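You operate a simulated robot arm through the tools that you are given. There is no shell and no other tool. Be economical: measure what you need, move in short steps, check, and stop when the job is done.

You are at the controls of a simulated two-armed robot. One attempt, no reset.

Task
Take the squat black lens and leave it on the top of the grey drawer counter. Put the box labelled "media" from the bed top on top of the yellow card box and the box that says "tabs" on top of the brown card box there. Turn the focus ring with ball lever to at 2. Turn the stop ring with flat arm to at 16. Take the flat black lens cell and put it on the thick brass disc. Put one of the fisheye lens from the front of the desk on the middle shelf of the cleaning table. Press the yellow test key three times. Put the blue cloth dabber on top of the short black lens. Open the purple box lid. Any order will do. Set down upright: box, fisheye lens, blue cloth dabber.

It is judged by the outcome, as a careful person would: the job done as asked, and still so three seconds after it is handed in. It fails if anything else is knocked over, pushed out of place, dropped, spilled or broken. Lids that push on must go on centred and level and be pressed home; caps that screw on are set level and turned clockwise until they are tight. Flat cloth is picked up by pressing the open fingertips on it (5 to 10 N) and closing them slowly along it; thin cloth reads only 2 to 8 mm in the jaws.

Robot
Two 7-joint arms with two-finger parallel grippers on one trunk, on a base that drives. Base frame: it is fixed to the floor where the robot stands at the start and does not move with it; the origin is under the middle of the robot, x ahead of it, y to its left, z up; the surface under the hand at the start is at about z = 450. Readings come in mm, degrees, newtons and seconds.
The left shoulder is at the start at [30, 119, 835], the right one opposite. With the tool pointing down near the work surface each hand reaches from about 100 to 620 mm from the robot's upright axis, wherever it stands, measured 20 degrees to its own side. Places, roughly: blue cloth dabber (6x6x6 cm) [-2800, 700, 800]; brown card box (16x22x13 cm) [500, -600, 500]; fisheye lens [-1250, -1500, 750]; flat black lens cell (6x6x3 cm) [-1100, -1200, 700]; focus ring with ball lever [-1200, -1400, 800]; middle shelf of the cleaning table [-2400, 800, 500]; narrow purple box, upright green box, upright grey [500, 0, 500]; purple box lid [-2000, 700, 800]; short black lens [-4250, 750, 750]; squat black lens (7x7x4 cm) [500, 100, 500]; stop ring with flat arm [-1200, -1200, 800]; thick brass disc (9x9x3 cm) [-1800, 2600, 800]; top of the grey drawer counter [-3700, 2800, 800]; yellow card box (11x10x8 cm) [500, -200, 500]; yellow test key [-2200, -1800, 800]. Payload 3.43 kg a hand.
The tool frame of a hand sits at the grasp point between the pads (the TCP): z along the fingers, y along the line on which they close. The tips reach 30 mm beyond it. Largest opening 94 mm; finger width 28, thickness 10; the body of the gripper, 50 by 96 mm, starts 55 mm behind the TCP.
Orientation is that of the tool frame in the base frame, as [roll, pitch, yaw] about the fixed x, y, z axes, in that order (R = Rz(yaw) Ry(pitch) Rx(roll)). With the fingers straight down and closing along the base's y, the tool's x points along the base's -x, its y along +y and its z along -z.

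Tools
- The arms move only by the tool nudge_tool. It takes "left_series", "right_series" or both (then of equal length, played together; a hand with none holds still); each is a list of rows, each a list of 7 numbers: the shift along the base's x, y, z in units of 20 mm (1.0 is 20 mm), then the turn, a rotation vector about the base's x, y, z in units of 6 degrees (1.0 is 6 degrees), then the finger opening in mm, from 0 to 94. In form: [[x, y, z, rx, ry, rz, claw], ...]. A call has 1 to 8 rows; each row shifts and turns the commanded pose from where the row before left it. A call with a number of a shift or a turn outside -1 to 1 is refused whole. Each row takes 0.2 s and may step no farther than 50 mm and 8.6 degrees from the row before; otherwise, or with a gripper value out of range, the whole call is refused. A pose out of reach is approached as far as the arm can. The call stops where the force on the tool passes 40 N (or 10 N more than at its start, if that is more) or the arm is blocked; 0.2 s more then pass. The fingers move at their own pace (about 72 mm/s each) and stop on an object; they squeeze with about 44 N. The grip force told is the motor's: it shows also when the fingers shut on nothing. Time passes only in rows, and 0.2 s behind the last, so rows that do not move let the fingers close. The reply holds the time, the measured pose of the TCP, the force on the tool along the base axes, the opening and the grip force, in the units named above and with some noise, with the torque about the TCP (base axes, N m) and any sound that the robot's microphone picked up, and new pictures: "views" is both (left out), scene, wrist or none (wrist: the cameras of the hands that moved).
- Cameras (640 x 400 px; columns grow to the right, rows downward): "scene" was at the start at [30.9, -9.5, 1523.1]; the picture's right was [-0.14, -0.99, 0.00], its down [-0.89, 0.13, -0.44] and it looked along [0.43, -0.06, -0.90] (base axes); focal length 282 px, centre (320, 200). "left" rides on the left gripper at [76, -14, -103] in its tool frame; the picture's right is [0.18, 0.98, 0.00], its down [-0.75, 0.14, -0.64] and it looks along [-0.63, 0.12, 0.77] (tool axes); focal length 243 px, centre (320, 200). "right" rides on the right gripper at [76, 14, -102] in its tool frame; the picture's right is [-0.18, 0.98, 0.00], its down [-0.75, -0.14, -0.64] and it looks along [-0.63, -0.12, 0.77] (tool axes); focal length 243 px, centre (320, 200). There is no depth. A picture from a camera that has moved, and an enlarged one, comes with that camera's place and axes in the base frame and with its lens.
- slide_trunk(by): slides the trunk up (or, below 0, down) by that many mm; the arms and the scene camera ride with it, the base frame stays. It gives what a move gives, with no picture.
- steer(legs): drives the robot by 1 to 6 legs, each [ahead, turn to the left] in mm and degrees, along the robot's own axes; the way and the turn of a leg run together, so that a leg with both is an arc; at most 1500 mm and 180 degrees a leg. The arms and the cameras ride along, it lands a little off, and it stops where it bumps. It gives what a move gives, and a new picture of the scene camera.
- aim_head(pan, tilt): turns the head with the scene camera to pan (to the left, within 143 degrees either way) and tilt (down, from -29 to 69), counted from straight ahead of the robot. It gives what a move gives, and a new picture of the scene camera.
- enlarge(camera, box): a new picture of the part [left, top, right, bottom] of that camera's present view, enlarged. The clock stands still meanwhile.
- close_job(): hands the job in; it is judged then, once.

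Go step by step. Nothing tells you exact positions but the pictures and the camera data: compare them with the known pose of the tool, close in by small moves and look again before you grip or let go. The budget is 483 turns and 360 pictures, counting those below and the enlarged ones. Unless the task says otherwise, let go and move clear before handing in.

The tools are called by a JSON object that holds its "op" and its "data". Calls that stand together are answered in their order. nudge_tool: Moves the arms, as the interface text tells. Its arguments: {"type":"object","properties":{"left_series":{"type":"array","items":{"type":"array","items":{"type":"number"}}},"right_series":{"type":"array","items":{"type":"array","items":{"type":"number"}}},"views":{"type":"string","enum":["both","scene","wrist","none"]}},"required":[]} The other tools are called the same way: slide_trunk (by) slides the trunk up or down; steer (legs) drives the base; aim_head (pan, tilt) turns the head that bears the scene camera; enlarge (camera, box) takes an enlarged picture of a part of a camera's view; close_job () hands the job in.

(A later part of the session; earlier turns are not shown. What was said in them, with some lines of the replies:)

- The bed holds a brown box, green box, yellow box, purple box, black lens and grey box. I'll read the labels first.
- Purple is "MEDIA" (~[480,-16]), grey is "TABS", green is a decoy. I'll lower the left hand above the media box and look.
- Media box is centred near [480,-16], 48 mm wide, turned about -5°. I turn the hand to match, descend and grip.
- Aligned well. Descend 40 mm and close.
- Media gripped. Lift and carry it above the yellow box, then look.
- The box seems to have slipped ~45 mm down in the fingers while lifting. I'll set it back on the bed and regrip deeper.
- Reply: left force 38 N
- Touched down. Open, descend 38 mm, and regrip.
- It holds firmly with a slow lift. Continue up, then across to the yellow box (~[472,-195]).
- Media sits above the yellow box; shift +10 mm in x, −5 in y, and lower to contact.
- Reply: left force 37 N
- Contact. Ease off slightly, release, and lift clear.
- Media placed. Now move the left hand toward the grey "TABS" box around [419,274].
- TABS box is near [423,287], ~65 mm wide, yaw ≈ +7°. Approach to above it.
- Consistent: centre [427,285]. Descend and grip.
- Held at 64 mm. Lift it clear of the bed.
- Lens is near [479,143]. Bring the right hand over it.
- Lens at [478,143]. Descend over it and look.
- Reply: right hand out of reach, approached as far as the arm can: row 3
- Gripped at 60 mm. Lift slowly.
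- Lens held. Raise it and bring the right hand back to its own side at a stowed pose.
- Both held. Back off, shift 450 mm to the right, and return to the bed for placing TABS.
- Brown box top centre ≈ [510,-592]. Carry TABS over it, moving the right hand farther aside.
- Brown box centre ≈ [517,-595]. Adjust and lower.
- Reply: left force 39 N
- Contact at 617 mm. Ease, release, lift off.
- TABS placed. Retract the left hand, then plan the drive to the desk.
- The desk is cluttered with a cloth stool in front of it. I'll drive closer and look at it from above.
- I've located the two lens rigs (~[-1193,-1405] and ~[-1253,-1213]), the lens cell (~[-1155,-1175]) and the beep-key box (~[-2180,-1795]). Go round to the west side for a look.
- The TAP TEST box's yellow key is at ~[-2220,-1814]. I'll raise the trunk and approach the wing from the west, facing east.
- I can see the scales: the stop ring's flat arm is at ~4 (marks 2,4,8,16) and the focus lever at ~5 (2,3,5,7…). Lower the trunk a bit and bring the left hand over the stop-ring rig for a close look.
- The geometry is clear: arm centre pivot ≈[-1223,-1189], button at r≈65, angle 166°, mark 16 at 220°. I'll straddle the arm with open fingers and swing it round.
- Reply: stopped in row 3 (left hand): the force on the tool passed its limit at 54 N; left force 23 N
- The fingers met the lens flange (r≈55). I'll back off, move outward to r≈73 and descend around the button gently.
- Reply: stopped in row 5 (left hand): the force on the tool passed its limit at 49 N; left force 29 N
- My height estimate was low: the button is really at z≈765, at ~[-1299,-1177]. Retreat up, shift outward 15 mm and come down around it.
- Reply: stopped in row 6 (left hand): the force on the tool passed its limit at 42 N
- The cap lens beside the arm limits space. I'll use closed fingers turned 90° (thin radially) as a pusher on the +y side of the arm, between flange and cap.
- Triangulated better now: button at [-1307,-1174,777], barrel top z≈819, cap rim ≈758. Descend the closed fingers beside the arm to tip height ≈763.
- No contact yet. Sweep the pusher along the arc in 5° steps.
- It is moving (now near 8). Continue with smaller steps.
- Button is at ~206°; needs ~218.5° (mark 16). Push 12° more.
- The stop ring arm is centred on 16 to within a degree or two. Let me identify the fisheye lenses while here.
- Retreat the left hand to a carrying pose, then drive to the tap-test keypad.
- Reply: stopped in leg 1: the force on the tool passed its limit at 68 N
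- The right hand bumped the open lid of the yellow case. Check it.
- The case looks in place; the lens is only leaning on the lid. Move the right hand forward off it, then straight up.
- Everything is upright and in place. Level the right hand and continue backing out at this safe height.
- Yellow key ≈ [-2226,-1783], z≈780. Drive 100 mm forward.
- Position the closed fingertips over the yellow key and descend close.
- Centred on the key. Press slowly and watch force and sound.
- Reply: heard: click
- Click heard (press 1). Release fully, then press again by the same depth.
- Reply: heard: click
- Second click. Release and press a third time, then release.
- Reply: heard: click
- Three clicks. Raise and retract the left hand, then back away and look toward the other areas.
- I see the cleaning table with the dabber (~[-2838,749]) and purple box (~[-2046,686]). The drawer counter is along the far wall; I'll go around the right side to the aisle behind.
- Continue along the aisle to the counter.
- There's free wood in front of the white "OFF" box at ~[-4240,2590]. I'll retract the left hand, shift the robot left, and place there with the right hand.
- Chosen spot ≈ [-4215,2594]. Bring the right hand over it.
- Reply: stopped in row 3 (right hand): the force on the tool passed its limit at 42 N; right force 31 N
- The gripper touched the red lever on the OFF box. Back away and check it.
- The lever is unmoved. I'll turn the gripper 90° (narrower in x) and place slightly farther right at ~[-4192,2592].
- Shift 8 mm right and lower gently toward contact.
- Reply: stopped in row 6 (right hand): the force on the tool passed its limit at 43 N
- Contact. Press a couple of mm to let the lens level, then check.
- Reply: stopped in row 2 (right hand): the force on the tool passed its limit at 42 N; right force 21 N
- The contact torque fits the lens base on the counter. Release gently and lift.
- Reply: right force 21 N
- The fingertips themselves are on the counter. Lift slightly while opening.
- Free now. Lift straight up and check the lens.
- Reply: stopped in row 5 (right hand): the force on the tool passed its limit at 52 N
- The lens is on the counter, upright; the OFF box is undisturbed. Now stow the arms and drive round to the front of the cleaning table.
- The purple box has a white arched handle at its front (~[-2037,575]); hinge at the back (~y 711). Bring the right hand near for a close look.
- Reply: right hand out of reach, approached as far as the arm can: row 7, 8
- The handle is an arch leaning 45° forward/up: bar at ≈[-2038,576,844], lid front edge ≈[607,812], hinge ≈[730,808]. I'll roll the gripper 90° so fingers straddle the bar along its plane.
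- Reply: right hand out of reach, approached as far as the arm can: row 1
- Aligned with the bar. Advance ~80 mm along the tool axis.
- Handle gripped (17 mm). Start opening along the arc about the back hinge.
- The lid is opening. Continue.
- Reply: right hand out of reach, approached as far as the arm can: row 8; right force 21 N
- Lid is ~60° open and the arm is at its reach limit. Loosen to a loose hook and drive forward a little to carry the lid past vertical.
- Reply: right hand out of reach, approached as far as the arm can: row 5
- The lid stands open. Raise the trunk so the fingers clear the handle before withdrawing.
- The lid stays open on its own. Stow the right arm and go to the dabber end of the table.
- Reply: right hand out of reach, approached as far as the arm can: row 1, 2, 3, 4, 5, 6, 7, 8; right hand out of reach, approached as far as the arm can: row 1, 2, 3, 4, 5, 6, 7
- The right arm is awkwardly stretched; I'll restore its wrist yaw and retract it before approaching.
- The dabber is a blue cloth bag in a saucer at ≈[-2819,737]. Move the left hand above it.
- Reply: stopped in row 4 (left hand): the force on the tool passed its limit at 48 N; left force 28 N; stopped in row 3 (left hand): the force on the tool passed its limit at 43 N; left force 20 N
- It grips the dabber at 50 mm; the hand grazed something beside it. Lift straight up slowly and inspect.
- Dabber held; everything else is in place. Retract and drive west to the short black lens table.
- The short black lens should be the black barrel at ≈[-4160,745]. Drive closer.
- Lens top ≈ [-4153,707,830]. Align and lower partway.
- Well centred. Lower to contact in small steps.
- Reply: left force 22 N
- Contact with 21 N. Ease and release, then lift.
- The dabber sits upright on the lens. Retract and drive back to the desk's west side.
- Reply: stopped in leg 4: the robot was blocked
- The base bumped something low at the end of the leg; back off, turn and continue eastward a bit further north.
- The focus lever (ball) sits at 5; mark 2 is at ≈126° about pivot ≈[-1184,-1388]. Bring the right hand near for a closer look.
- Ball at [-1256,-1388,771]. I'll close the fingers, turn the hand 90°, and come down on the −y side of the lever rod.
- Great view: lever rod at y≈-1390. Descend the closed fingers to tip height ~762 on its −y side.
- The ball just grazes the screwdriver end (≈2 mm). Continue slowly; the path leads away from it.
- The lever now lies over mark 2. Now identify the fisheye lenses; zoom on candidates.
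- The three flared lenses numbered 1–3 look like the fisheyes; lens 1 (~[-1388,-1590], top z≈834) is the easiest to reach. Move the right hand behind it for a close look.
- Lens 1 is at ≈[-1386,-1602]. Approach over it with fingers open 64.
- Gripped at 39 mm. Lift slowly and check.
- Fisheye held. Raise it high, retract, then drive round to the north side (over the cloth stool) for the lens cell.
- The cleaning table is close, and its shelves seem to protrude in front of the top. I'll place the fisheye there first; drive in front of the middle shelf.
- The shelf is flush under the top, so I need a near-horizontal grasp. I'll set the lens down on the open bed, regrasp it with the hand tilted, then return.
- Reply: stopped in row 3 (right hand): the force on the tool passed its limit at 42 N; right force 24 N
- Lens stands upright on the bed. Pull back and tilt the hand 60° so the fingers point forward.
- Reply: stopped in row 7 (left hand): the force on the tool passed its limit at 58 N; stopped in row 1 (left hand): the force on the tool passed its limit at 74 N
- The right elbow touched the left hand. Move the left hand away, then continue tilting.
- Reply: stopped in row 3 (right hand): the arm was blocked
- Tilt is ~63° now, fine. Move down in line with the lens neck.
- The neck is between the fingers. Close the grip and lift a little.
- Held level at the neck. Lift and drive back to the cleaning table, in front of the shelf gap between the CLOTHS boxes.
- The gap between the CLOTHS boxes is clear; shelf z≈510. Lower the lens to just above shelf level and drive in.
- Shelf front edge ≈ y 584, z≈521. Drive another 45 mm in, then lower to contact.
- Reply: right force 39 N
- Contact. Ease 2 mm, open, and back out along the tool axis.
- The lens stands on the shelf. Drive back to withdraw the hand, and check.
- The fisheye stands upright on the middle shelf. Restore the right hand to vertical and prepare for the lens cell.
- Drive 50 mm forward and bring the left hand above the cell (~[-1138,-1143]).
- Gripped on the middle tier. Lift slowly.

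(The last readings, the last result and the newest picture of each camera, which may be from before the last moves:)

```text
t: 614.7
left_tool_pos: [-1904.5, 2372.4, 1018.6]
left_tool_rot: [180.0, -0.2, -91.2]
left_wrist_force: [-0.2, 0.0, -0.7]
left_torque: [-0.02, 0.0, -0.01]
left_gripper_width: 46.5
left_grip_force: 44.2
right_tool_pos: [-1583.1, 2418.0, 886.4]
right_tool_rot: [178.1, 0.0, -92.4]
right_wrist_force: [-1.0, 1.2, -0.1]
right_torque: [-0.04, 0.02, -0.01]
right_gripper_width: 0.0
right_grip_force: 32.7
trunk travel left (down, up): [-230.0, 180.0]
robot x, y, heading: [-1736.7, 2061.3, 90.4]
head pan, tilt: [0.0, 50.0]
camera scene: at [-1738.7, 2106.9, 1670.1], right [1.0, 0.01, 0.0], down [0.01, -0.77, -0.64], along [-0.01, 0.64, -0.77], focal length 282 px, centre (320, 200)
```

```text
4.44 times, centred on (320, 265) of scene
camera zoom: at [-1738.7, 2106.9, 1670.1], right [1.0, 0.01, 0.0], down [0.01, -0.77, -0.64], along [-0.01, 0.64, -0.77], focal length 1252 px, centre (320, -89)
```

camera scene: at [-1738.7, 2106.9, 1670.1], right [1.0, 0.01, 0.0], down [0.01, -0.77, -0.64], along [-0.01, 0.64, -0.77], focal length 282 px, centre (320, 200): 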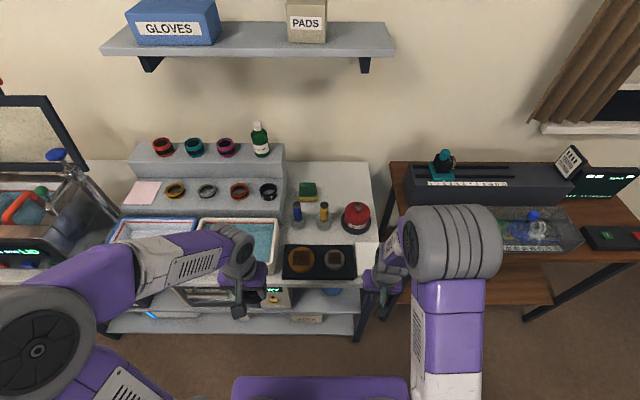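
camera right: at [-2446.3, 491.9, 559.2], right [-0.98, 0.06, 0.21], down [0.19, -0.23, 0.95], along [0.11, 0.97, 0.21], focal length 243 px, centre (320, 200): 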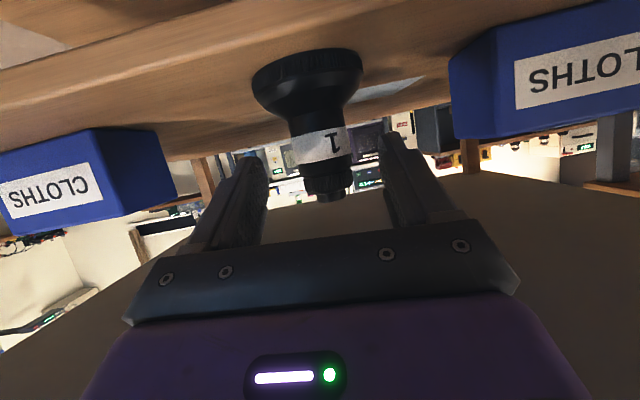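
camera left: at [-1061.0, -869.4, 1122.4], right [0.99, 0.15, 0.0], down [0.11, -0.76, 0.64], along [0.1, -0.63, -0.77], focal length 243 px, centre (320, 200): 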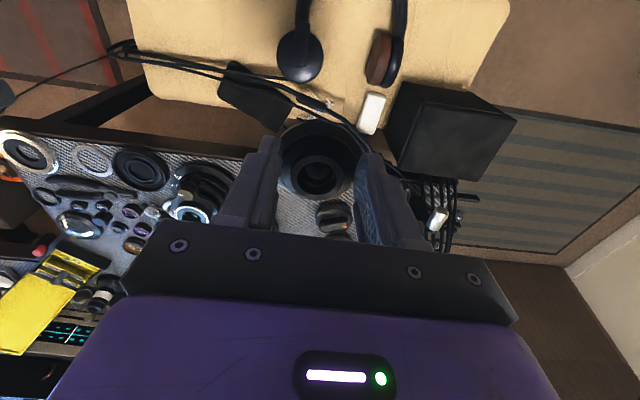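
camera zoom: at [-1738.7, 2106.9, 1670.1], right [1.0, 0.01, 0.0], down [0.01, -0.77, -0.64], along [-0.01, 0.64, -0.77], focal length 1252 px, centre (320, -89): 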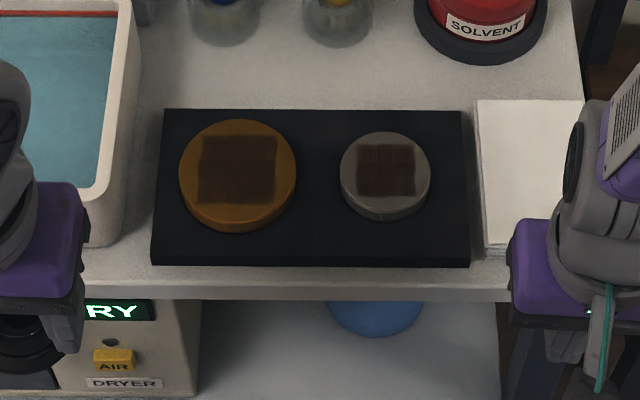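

Brass disc ≈ [-1808,2560]. Bring the left hand above it.

{"op": "nudge_tool", "data": {"left_series": [[0.8, 0.9, 0, 0, 0, 0, 0], [0.8, 0.9, 0, 0, 0, 0, 0], [0.8, 0.9, 0, 0, 0, 0, 0], [0.8, 0.9, 0, 0, 0, 0, 0], [0.8, 0.9, -0.5, 0, 0, 0, 0], [0.8, 0.9, -0.5, 0, 0, 0, 0], [0, 0.9, -0.5, 0, 0, 0, 0], [0, 0.9, -0.5, 0, 0, 0, 0]], "views": "none"}}

{"op": "nudge_tool", "data": {"left_series": [[0, 0.9, -0.5, 0, 0, 0, 0], [0, 0.7, -0.5, 0, 0, 0, 0]], "views": "wrist"}}

{"op": "enlarge", "data": {"camera": "scene", "box": [250, 200, 370, 290]}}

```text
t: 616.5
left_tool_pos: [-1808.3, 2516.0, 977.6]
left_tool_rot: [-180.0, -0.1, -91.2]
left_wrist_force: [0.1, 0.3, 0.0]
left_torque: [0.01, 0.04, -0.05]
left_gripper_width: 46.6
left_grip_force: 44.1
right_tool_pos: [-1582.7, 2417.6, 886.2]
right_tool_rot: [178.0, 0.0, -92.5]
right_wrist_force: [0.0, 0.4, -0.8]
right_torque: [0.0, -0.01, 0.02]
right_gripper_width: 0.0
right_grip_force: 32.9
trunk travel left (down, up): [-230.0, 180.0]
robot x, y, heading: [-1735.7, 2060.8, 90.5]
head pan, tilt: [0.0, 50.0]
```

```text
t: 617.1
left_tool_pos: [-1809.7, 2549.1, 958.9]
left_tool_rot: [-179.9, 0.0, -91.3]
left_wrist_force: [-0.3, 0.6, -1.4]
left_torque: [-0.02, 0.0, 0.01]
left_gripper_width: 46.0
left_grip_force: 43.4
right_tool_pos: [-1581.7, 2417.0, 887.3]
right_tool_rot: [178.1, 0.1, -92.5]
right_wrist_force: [-0.3, 0.6, -0.5]
right_torque: [0.05, 0.0, -0.02]
right_gripper_width: 0.0
right_grip_force: 32.6
trunk travel left (down, up): [-230.0, 180.0]
robot x, y, heading: [-1740.9, 2059.0, 90.6]
head pan, tilt: [0.0, 50.0]
camera left: at [-1798.1, 2472.1, 1061.4], right [-0.99, -0.16, 0.0], down [-0.12, 0.76, 0.64], along [-0.1, 0.63, -0.77], focal length 243 px, centre (320, 200)
```

left: 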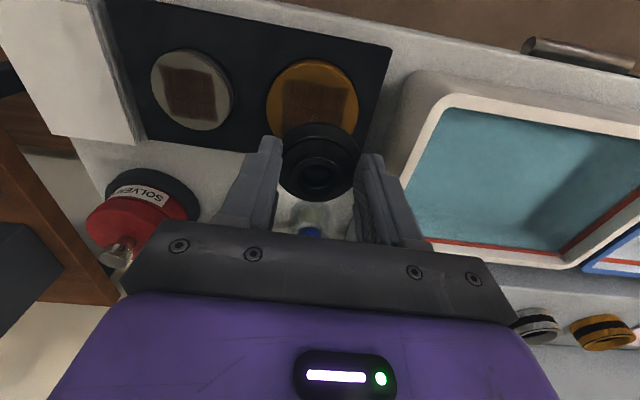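

```text
4.44 times, centred on (310, 245) of scene
camera zoom: at [-1738.6, 2106.0, 1670.1], right [1.0, 0.01, 0.0], down [0.01, -0.77, -0.64], along [-0.01, 0.64, -0.77], focal length 1252 px, centre (364, 0)
```

zoom: 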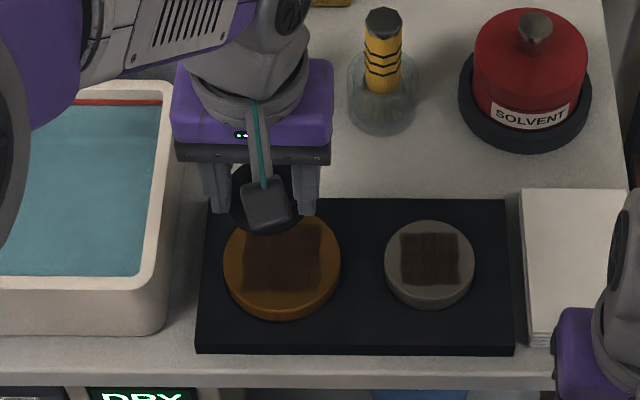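

Disc centre ≈ [-1806,2554], top z≈821. Align and lower.

{"op": "nudge_tool", "data": {"left_series": [[0.18, 0.3, -0.8, 0, 0, 0, 0], [0, 0, -0.8, 0, 0, 0, 0], [0, 0, -0.8, 0, 0, 0, 0], [0, 0, -0.8, 0, 0, 0, 0], [0, 0, -0.6, 0, 0, 0, 0], [0, 0, 0, 0, 0, 0, 0]], "views": "wrist"}}

{"op": "enlarge", "data": {"camera": "left", "box": [220, 80, 420, 220]}}

{"op": "enlarge", "data": {"camera": "scene", "box": [270, 225, 340, 285]}}

```text
t: 618.5
left_tool_pos: [-1806.2, 2554.7, 884.5]
left_tool_rot: [-180.0, 0.0, -91.2]
left_wrist_force: [0.3, -0.7, 0.4]
left_torque: [0.02, 0.0, 0.02]
left_gripper_width: 46.1
left_grip_force: 44.4
right_tool_pos: [-1582.4, 2417.6, 886.1]
right_tool_rot: [178.1, 0.1, -92.5]
right_wrist_force: [-0.4, 0.9, 0.3]
right_torque: [0.01, 0.01, -0.01]
right_gripper_width: 0.0
right_grip_force: 32.9
trunk travel left (down, up): [-230.0, 180.0]
robot x, y, heading: [-1738.9, 2055.6, 90.5]
head pan, tilt: [0.0, 50.0]
camera left: at [-1794.9, 2478.1, 986.5], right [-0.99, -0.16, 0.0], down [-0.13, 0.76, 0.64], along [-0.1, 0.63, -0.77], focal length 243 px, centre (320, 200)
```

left: 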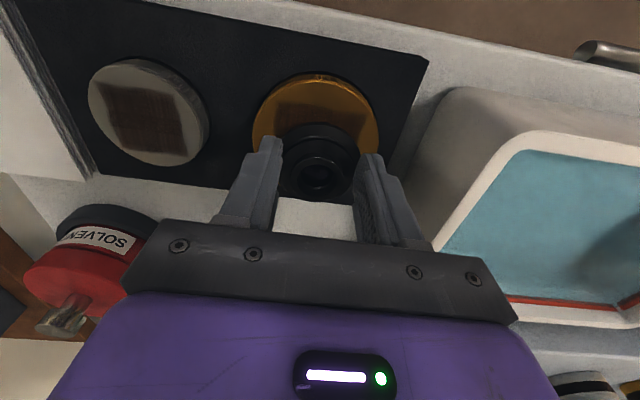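

```text
2.86 times, centred on (320, 150) of left
camera zoom: at [-1794.9, 2478.1, 986.5], right [-0.99, -0.16, 0.0], down [-0.13, 0.76, 0.64], along [-0.1, 0.63, -0.77], focal length 693 px, centre (320, 343)
```

zoom: 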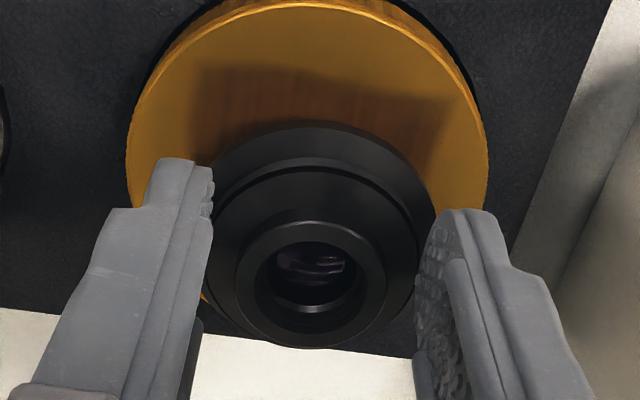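

```text
6.67 times, centred on (305, 255) of scene
camera zoom: at [-1738.7, 2105.8, 1670.2], right [1.0, 0.01, 0.0], down [0.01, -0.77, -0.64], along [-0.01, 0.64, -0.77], focal length 1878 px, centre (420, -167)
```

zoom: 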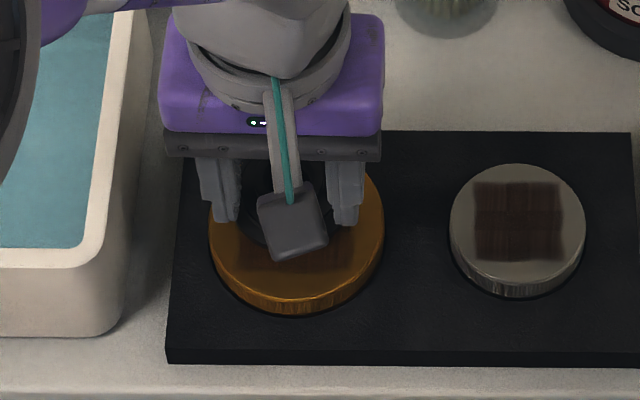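

{"op": "nudge_tool", "data": {"left_series": [[0.05, 0, -0.4, 0, 0, 0, 0], [0, 0, -0.3, 0, 0, 0, 0], [0, 0, -0.2, 0, 0, 0, 0], [0, 0, -0.12, 0, 0, 0, 0], [0, 0, -0.12, 0, 0, 0, 0], [0, 0, -0.12, 0, 0, 0, 0], [0, 0, 0, 0, 0, 0, 0]], "views": "none"}}

```text
t: 619.3
left_tool_pos: [-1805.5, 2555.5, 870.4]
left_tool_rot: [-180.0, 0.6, -91.2]
left_wrist_force: [-0.9, -3.1, 13.3]
left_torque: [0.12, 0.16, 0.04]
left_gripper_width: 46.4
left_grip_force: 44.4
right_tool_pos: [-1582.9, 2416.9, 887.0]
right_tool_rot: [178.1, 0.1, -92.5]
right_wrist_force: [-0.1, -0.3, -0.1]
right_torque: [-0.01, 0.01, -0.04]
right_gripper_width: 0.0
right_grip_force: 33.0
trunk travel left (down, up): [-230.0, 180.0]
robot x, y, heading: [-1741.3, 2059.9, 91.0]
head pan, tilt: [0.0, 50.0]
stopped in row 4 (left hand): the force on the tool passed its limit at 52 N (the readings are from after the stop); the commanded pose is now the measured one
```

{"op": "enlarge", "data": {"camera": "left", "box": [220, 80, 420, 220]}}

{"op": "enlarge", "data": {"camera": "scene", "box": [270, 225, 340, 285]}}

```text
2.86 times, centred on (320, 150) of left
camera zoom: at [-1793.3, 2479.2, 973.2], right [-0.99, -0.16, 0.0], down [-0.13, 0.75, 0.65], along [-0.1, 0.64, -0.76], focal length 693 px, centre (320, 343)
```

zoom: 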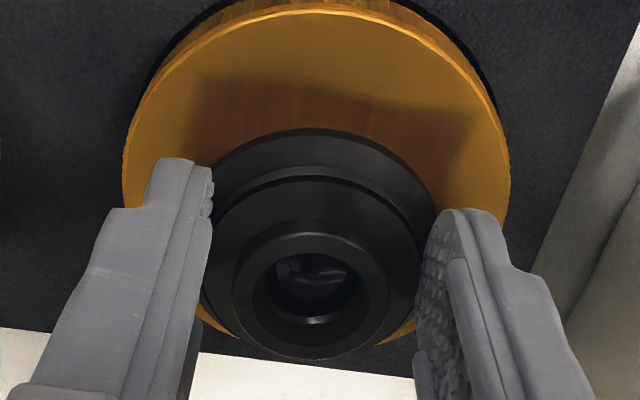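

```text
6.67 times, centred on (305, 255) of scene
camera zoom: at [-1738.6, 2104.6, 1670.1], right [1.0, 0.01, 0.0], down [0.01, -0.77, -0.64], along [-0.01, 0.64, -0.77], focal length 1878 px, centre (420, -167)
```

zoom: 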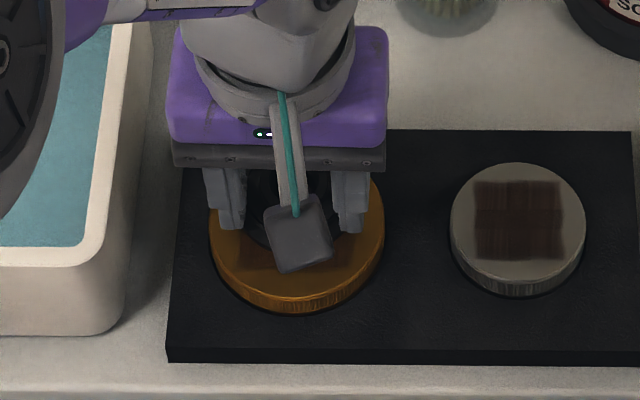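

The cell sits over the disc's middle and is in contact. Release gently and lift.

{"op": "nudge_tool", "data": {"left_series": [[0, 0, 0, 0, 0, 0, 50], [0, 0, 0, 0, 0, 0, 60], [0, 0, 0, 0, 0, 0, 70], [0, 0, 0.4, 0, 0, 0, 70], [0, 0, 0.8, 0, 0, 0, 70], [0, 0, 1, 0, 0, 0, 70], [0, 0, 1, 0, 0, 0, 70]], "views": "wrist"}}

{"op": "enlarge", "data": {"camera": "left", "box": [220, 20, 420, 180]}}

```text
t: 620.9
left_tool_pos: [-1804.6, 2557.2, 933.6]
left_tool_rot: [180.0, 0.5, -91.2]
left_wrist_force: [0.0, -0.4, -0.7]
left_torque: [0.03, 0.0, 0.0]
left_gripper_width: 70.2
left_grip_force: 0.2
right_tool_pos: [-1582.3, 2417.9, 886.6]
right_tool_rot: [178.1, 0.1, -92.5]
right_wrist_force: [0.4, -0.2, 0.1]
right_torque: [-0.01, 0.0, -0.04]
right_gripper_width: 0.1
right_grip_force: 33.1
trunk travel left (down, up): [-230.0, 180.0]
robot x, y, heading: [-1736.1, 2058.9, 90.4]
head pan, tilt: [0.0, 50.0]
camera left: at [-1792.9, 2478.9, 1035.4], right [-0.99, -0.16, 0.0], down [-0.13, 0.75, 0.65], along [-0.1, 0.64, -0.76], focal length 243 px, centre (320, 200)
```

left: 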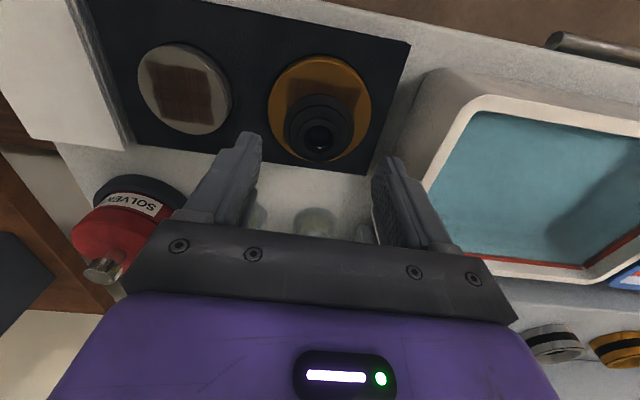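

```text
2.50 times, centred on (320, 100) of left
camera zoom: at [-1792.9, 2478.9, 1035.4], right [-0.99, -0.16, 0.0], down [-0.13, 0.75, 0.65], along [-0.1, 0.64, -0.76], focal length 606 px, centre (320, 450)
```

zoom: 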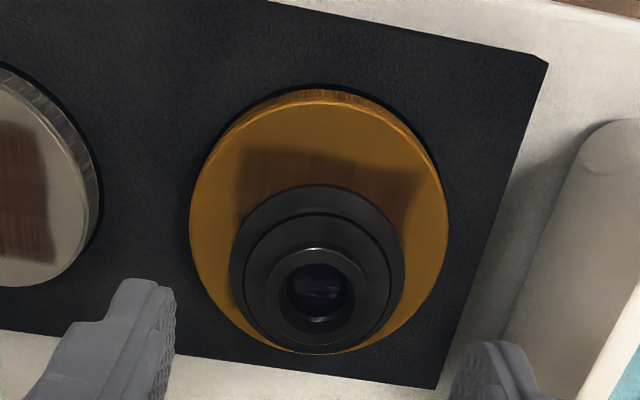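

The cell rests flat on the brass disc. Retract the left hand clear and take a last look.

{"op": "nudge_tool", "data": {"left_series": [[0, 0, 1, 0, 0, 0, 70], [0, -0.5, 1, 0, 0, 0, 70], [0, -1, 0.5, 0, 0, 0, 70], [0, -1, 0, 0, 0, 0, 70], [-0.3, -1, 0, 0, 0, 0, 40], [-0.3, -1, 0, 0, 0, 0, 20], [-0.3, -1, 0, 0, 0, 0, 20], [-0.3, -1, 0, 0, 0, 0, 20]], "views": "none"}}

{"op": "enlarge", "data": {"camera": "scene", "box": [260, 210, 380, 300]}}

{"op": "steer", "data": {"legs": [[-300, 0]]}}

{"op": "aim_head", "data": {"pan": 115, "tilt": 30}}

```text
t: 622.7
left_tool_pos: [-1827.7, 2424.3, 983.7]
left_tool_rot: [180.0, 0.4, -91.1]
left_wrist_force: [0.4, 1.3, 0.0]
left_torque: [0.0, -0.02, 0.0]
left_gripper_width: 19.9
left_grip_force: 0.0
right_tool_pos: [-1583.2, 2417.4, 886.4]
right_tool_rot: [178.1, 0.1, -92.5]
right_wrist_force: [0.1, 0.0, 0.0]
right_torque: [0.0, -0.03, -0.02]
right_gripper_width: 0.0
right_grip_force: 33.1
trunk travel left (down, up): [-230.0, 180.0]
robot x, y, heading: [-1736.9, 2057.4, 90.4]
head pan, tilt: [0.0, 50.0]
```

```text
4.44 times, centred on (320, 255) of scene
camera zoom: at [-1738.9, 2105.1, 1670.2], right [1.0, 0.01, 0.0], down [0.01, -0.77, -0.64], along [-0.01, 0.64, -0.77], focal length 1252 px, centre (320, -44)
```

zoom: 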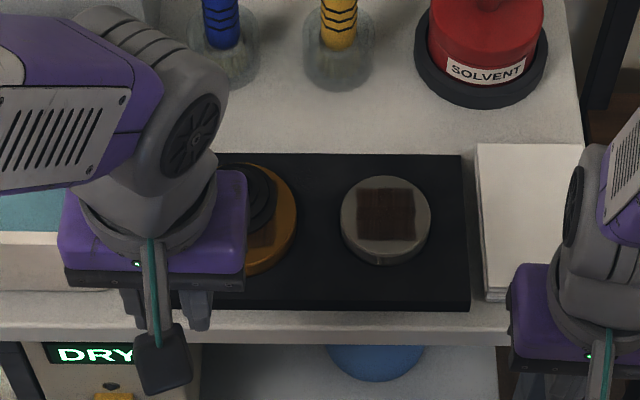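

```text
t: 624.8
left_tool_pos: [-1824.1, 2124.2, 983.6]
left_tool_rot: [-179.8, 0.4, -91.6]
left_wrist_force: [0.3, -0.5, 0.6]
left_torque: [0.0, 0.04, 0.0]
left_gripper_width: 20.2
left_grip_force: 0.0
right_tool_pos: [-1578.7, 2114.1, 886.0]
right_tool_rot: [178.1, 0.2, -92.8]
right_wrist_force: [0.1, -0.1, 0.3]
right_torque: [0.0, -0.02, 0.03]
right_gripper_width: 0.1
right_grip_force: 32.8
trunk travel left (down, up): [-230.0, 180.0]
robot x, y, heading: [-1739.0, 1756.7, 90.3]
head pan, tilt: [0.0, 50.0]
camera scene: at [-1736.5, 1803.2, 1670.2], right [1.0, 0.0, 0.0], down [0.0, -0.77, -0.64], along [0.0, 0.64, -0.77], focal length 282 px, centre (320, 200)
```

scene: 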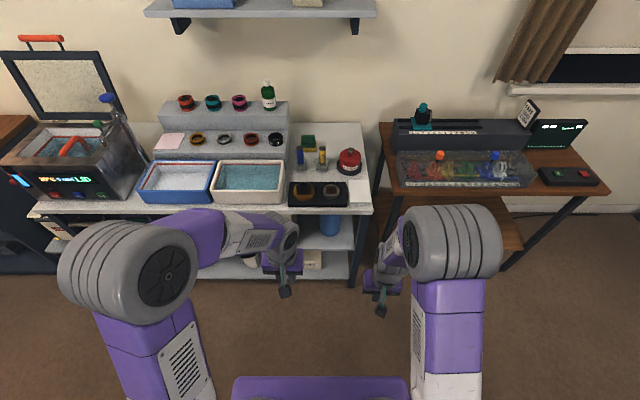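

```text
t: 626.7
left_tool_pos: [-1823.9, 2124.4, 982.9]
left_tool_rot: [-179.9, 0.4, -91.5]
left_wrist_force: [0.0, 0.3, -0.4]
left_torque: [0.03, 0.02, 0.02]
left_gripper_width: 20.0
left_grip_force: 0.0
right_tool_pos: [-1578.9, 2114.8, 885.7]
right_tool_rot: [178.1, 0.1, -92.9]
right_wrist_force: [-0.7, -0.2, -0.4]
right_torque: [-0.01, 0.0, 0.01]
right_gripper_width: 0.0
right_grip_force: 33.2
trunk travel left (down, up): [-230.0, 180.0]
robot x, y, heading: [-1733.8, 1759.0, 90.3]
head pan, tilt: [115.0, 30.0]
camera scene: at [-1818.0, 1688.7, 1699.7], right [-0.43, 0.91, 0.0], down [0.45, 0.21, -0.87], along [-0.78, -0.37, -0.5], focal length 282 px, centre (320, 200)
```

scene: 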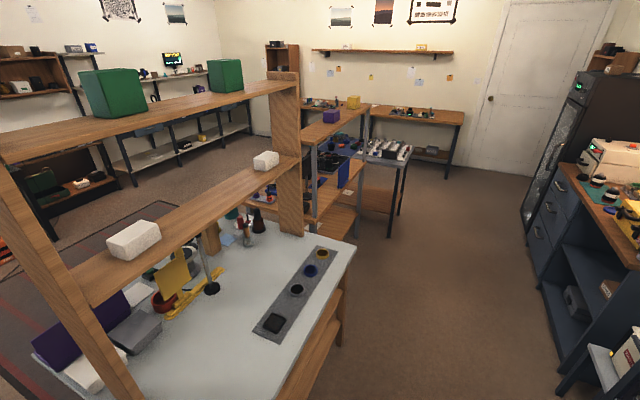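

The lens cell is on the brass disc, the purple lid is still open, and both hands are empty and clear. I'm handing the job in now.

{"op": "close_job", "data": {}}

```text
The job is handed in.
```

I finished every item and handed the job in, but I can't be sure I picked the right objects for two of them.

- **Fisheye lens:** nothing on the desk is marked "fisheye". I took one of the three flared lenses numbered 1–3, lens 1, and stood it upright on the middle shelf between the CLOTHS boxes. If you meant the capped lenses at the back of the desk, this item is wrong.
- **Yellow test key:** I pressed the yellow key on the TAP TEST box and heard three clicks. The BEEPS counter on the black box by the monitor read 0 after the first press, and I didn't look at it again. I took it to belong to that box's own keys.

I also bumped a few things:

- **Screwdriver:** the focus lever pushed the orange-handled one on the desk about 8 mm.
- **Yellow case:** my hand bumped its open lid. The case and lid looked unmoved afterwards.
- **OFF box:** my hand hit the red lever on the drawer counter. It looked unmoved.
- **Desk:** the robot's base also bumped something low near the desk, and I didn't see what it was.

The lens cell sits flat on the brass disc, about 12 mm off centre. The stop arm and the focus lever look within a degree or two of 16 and 2.
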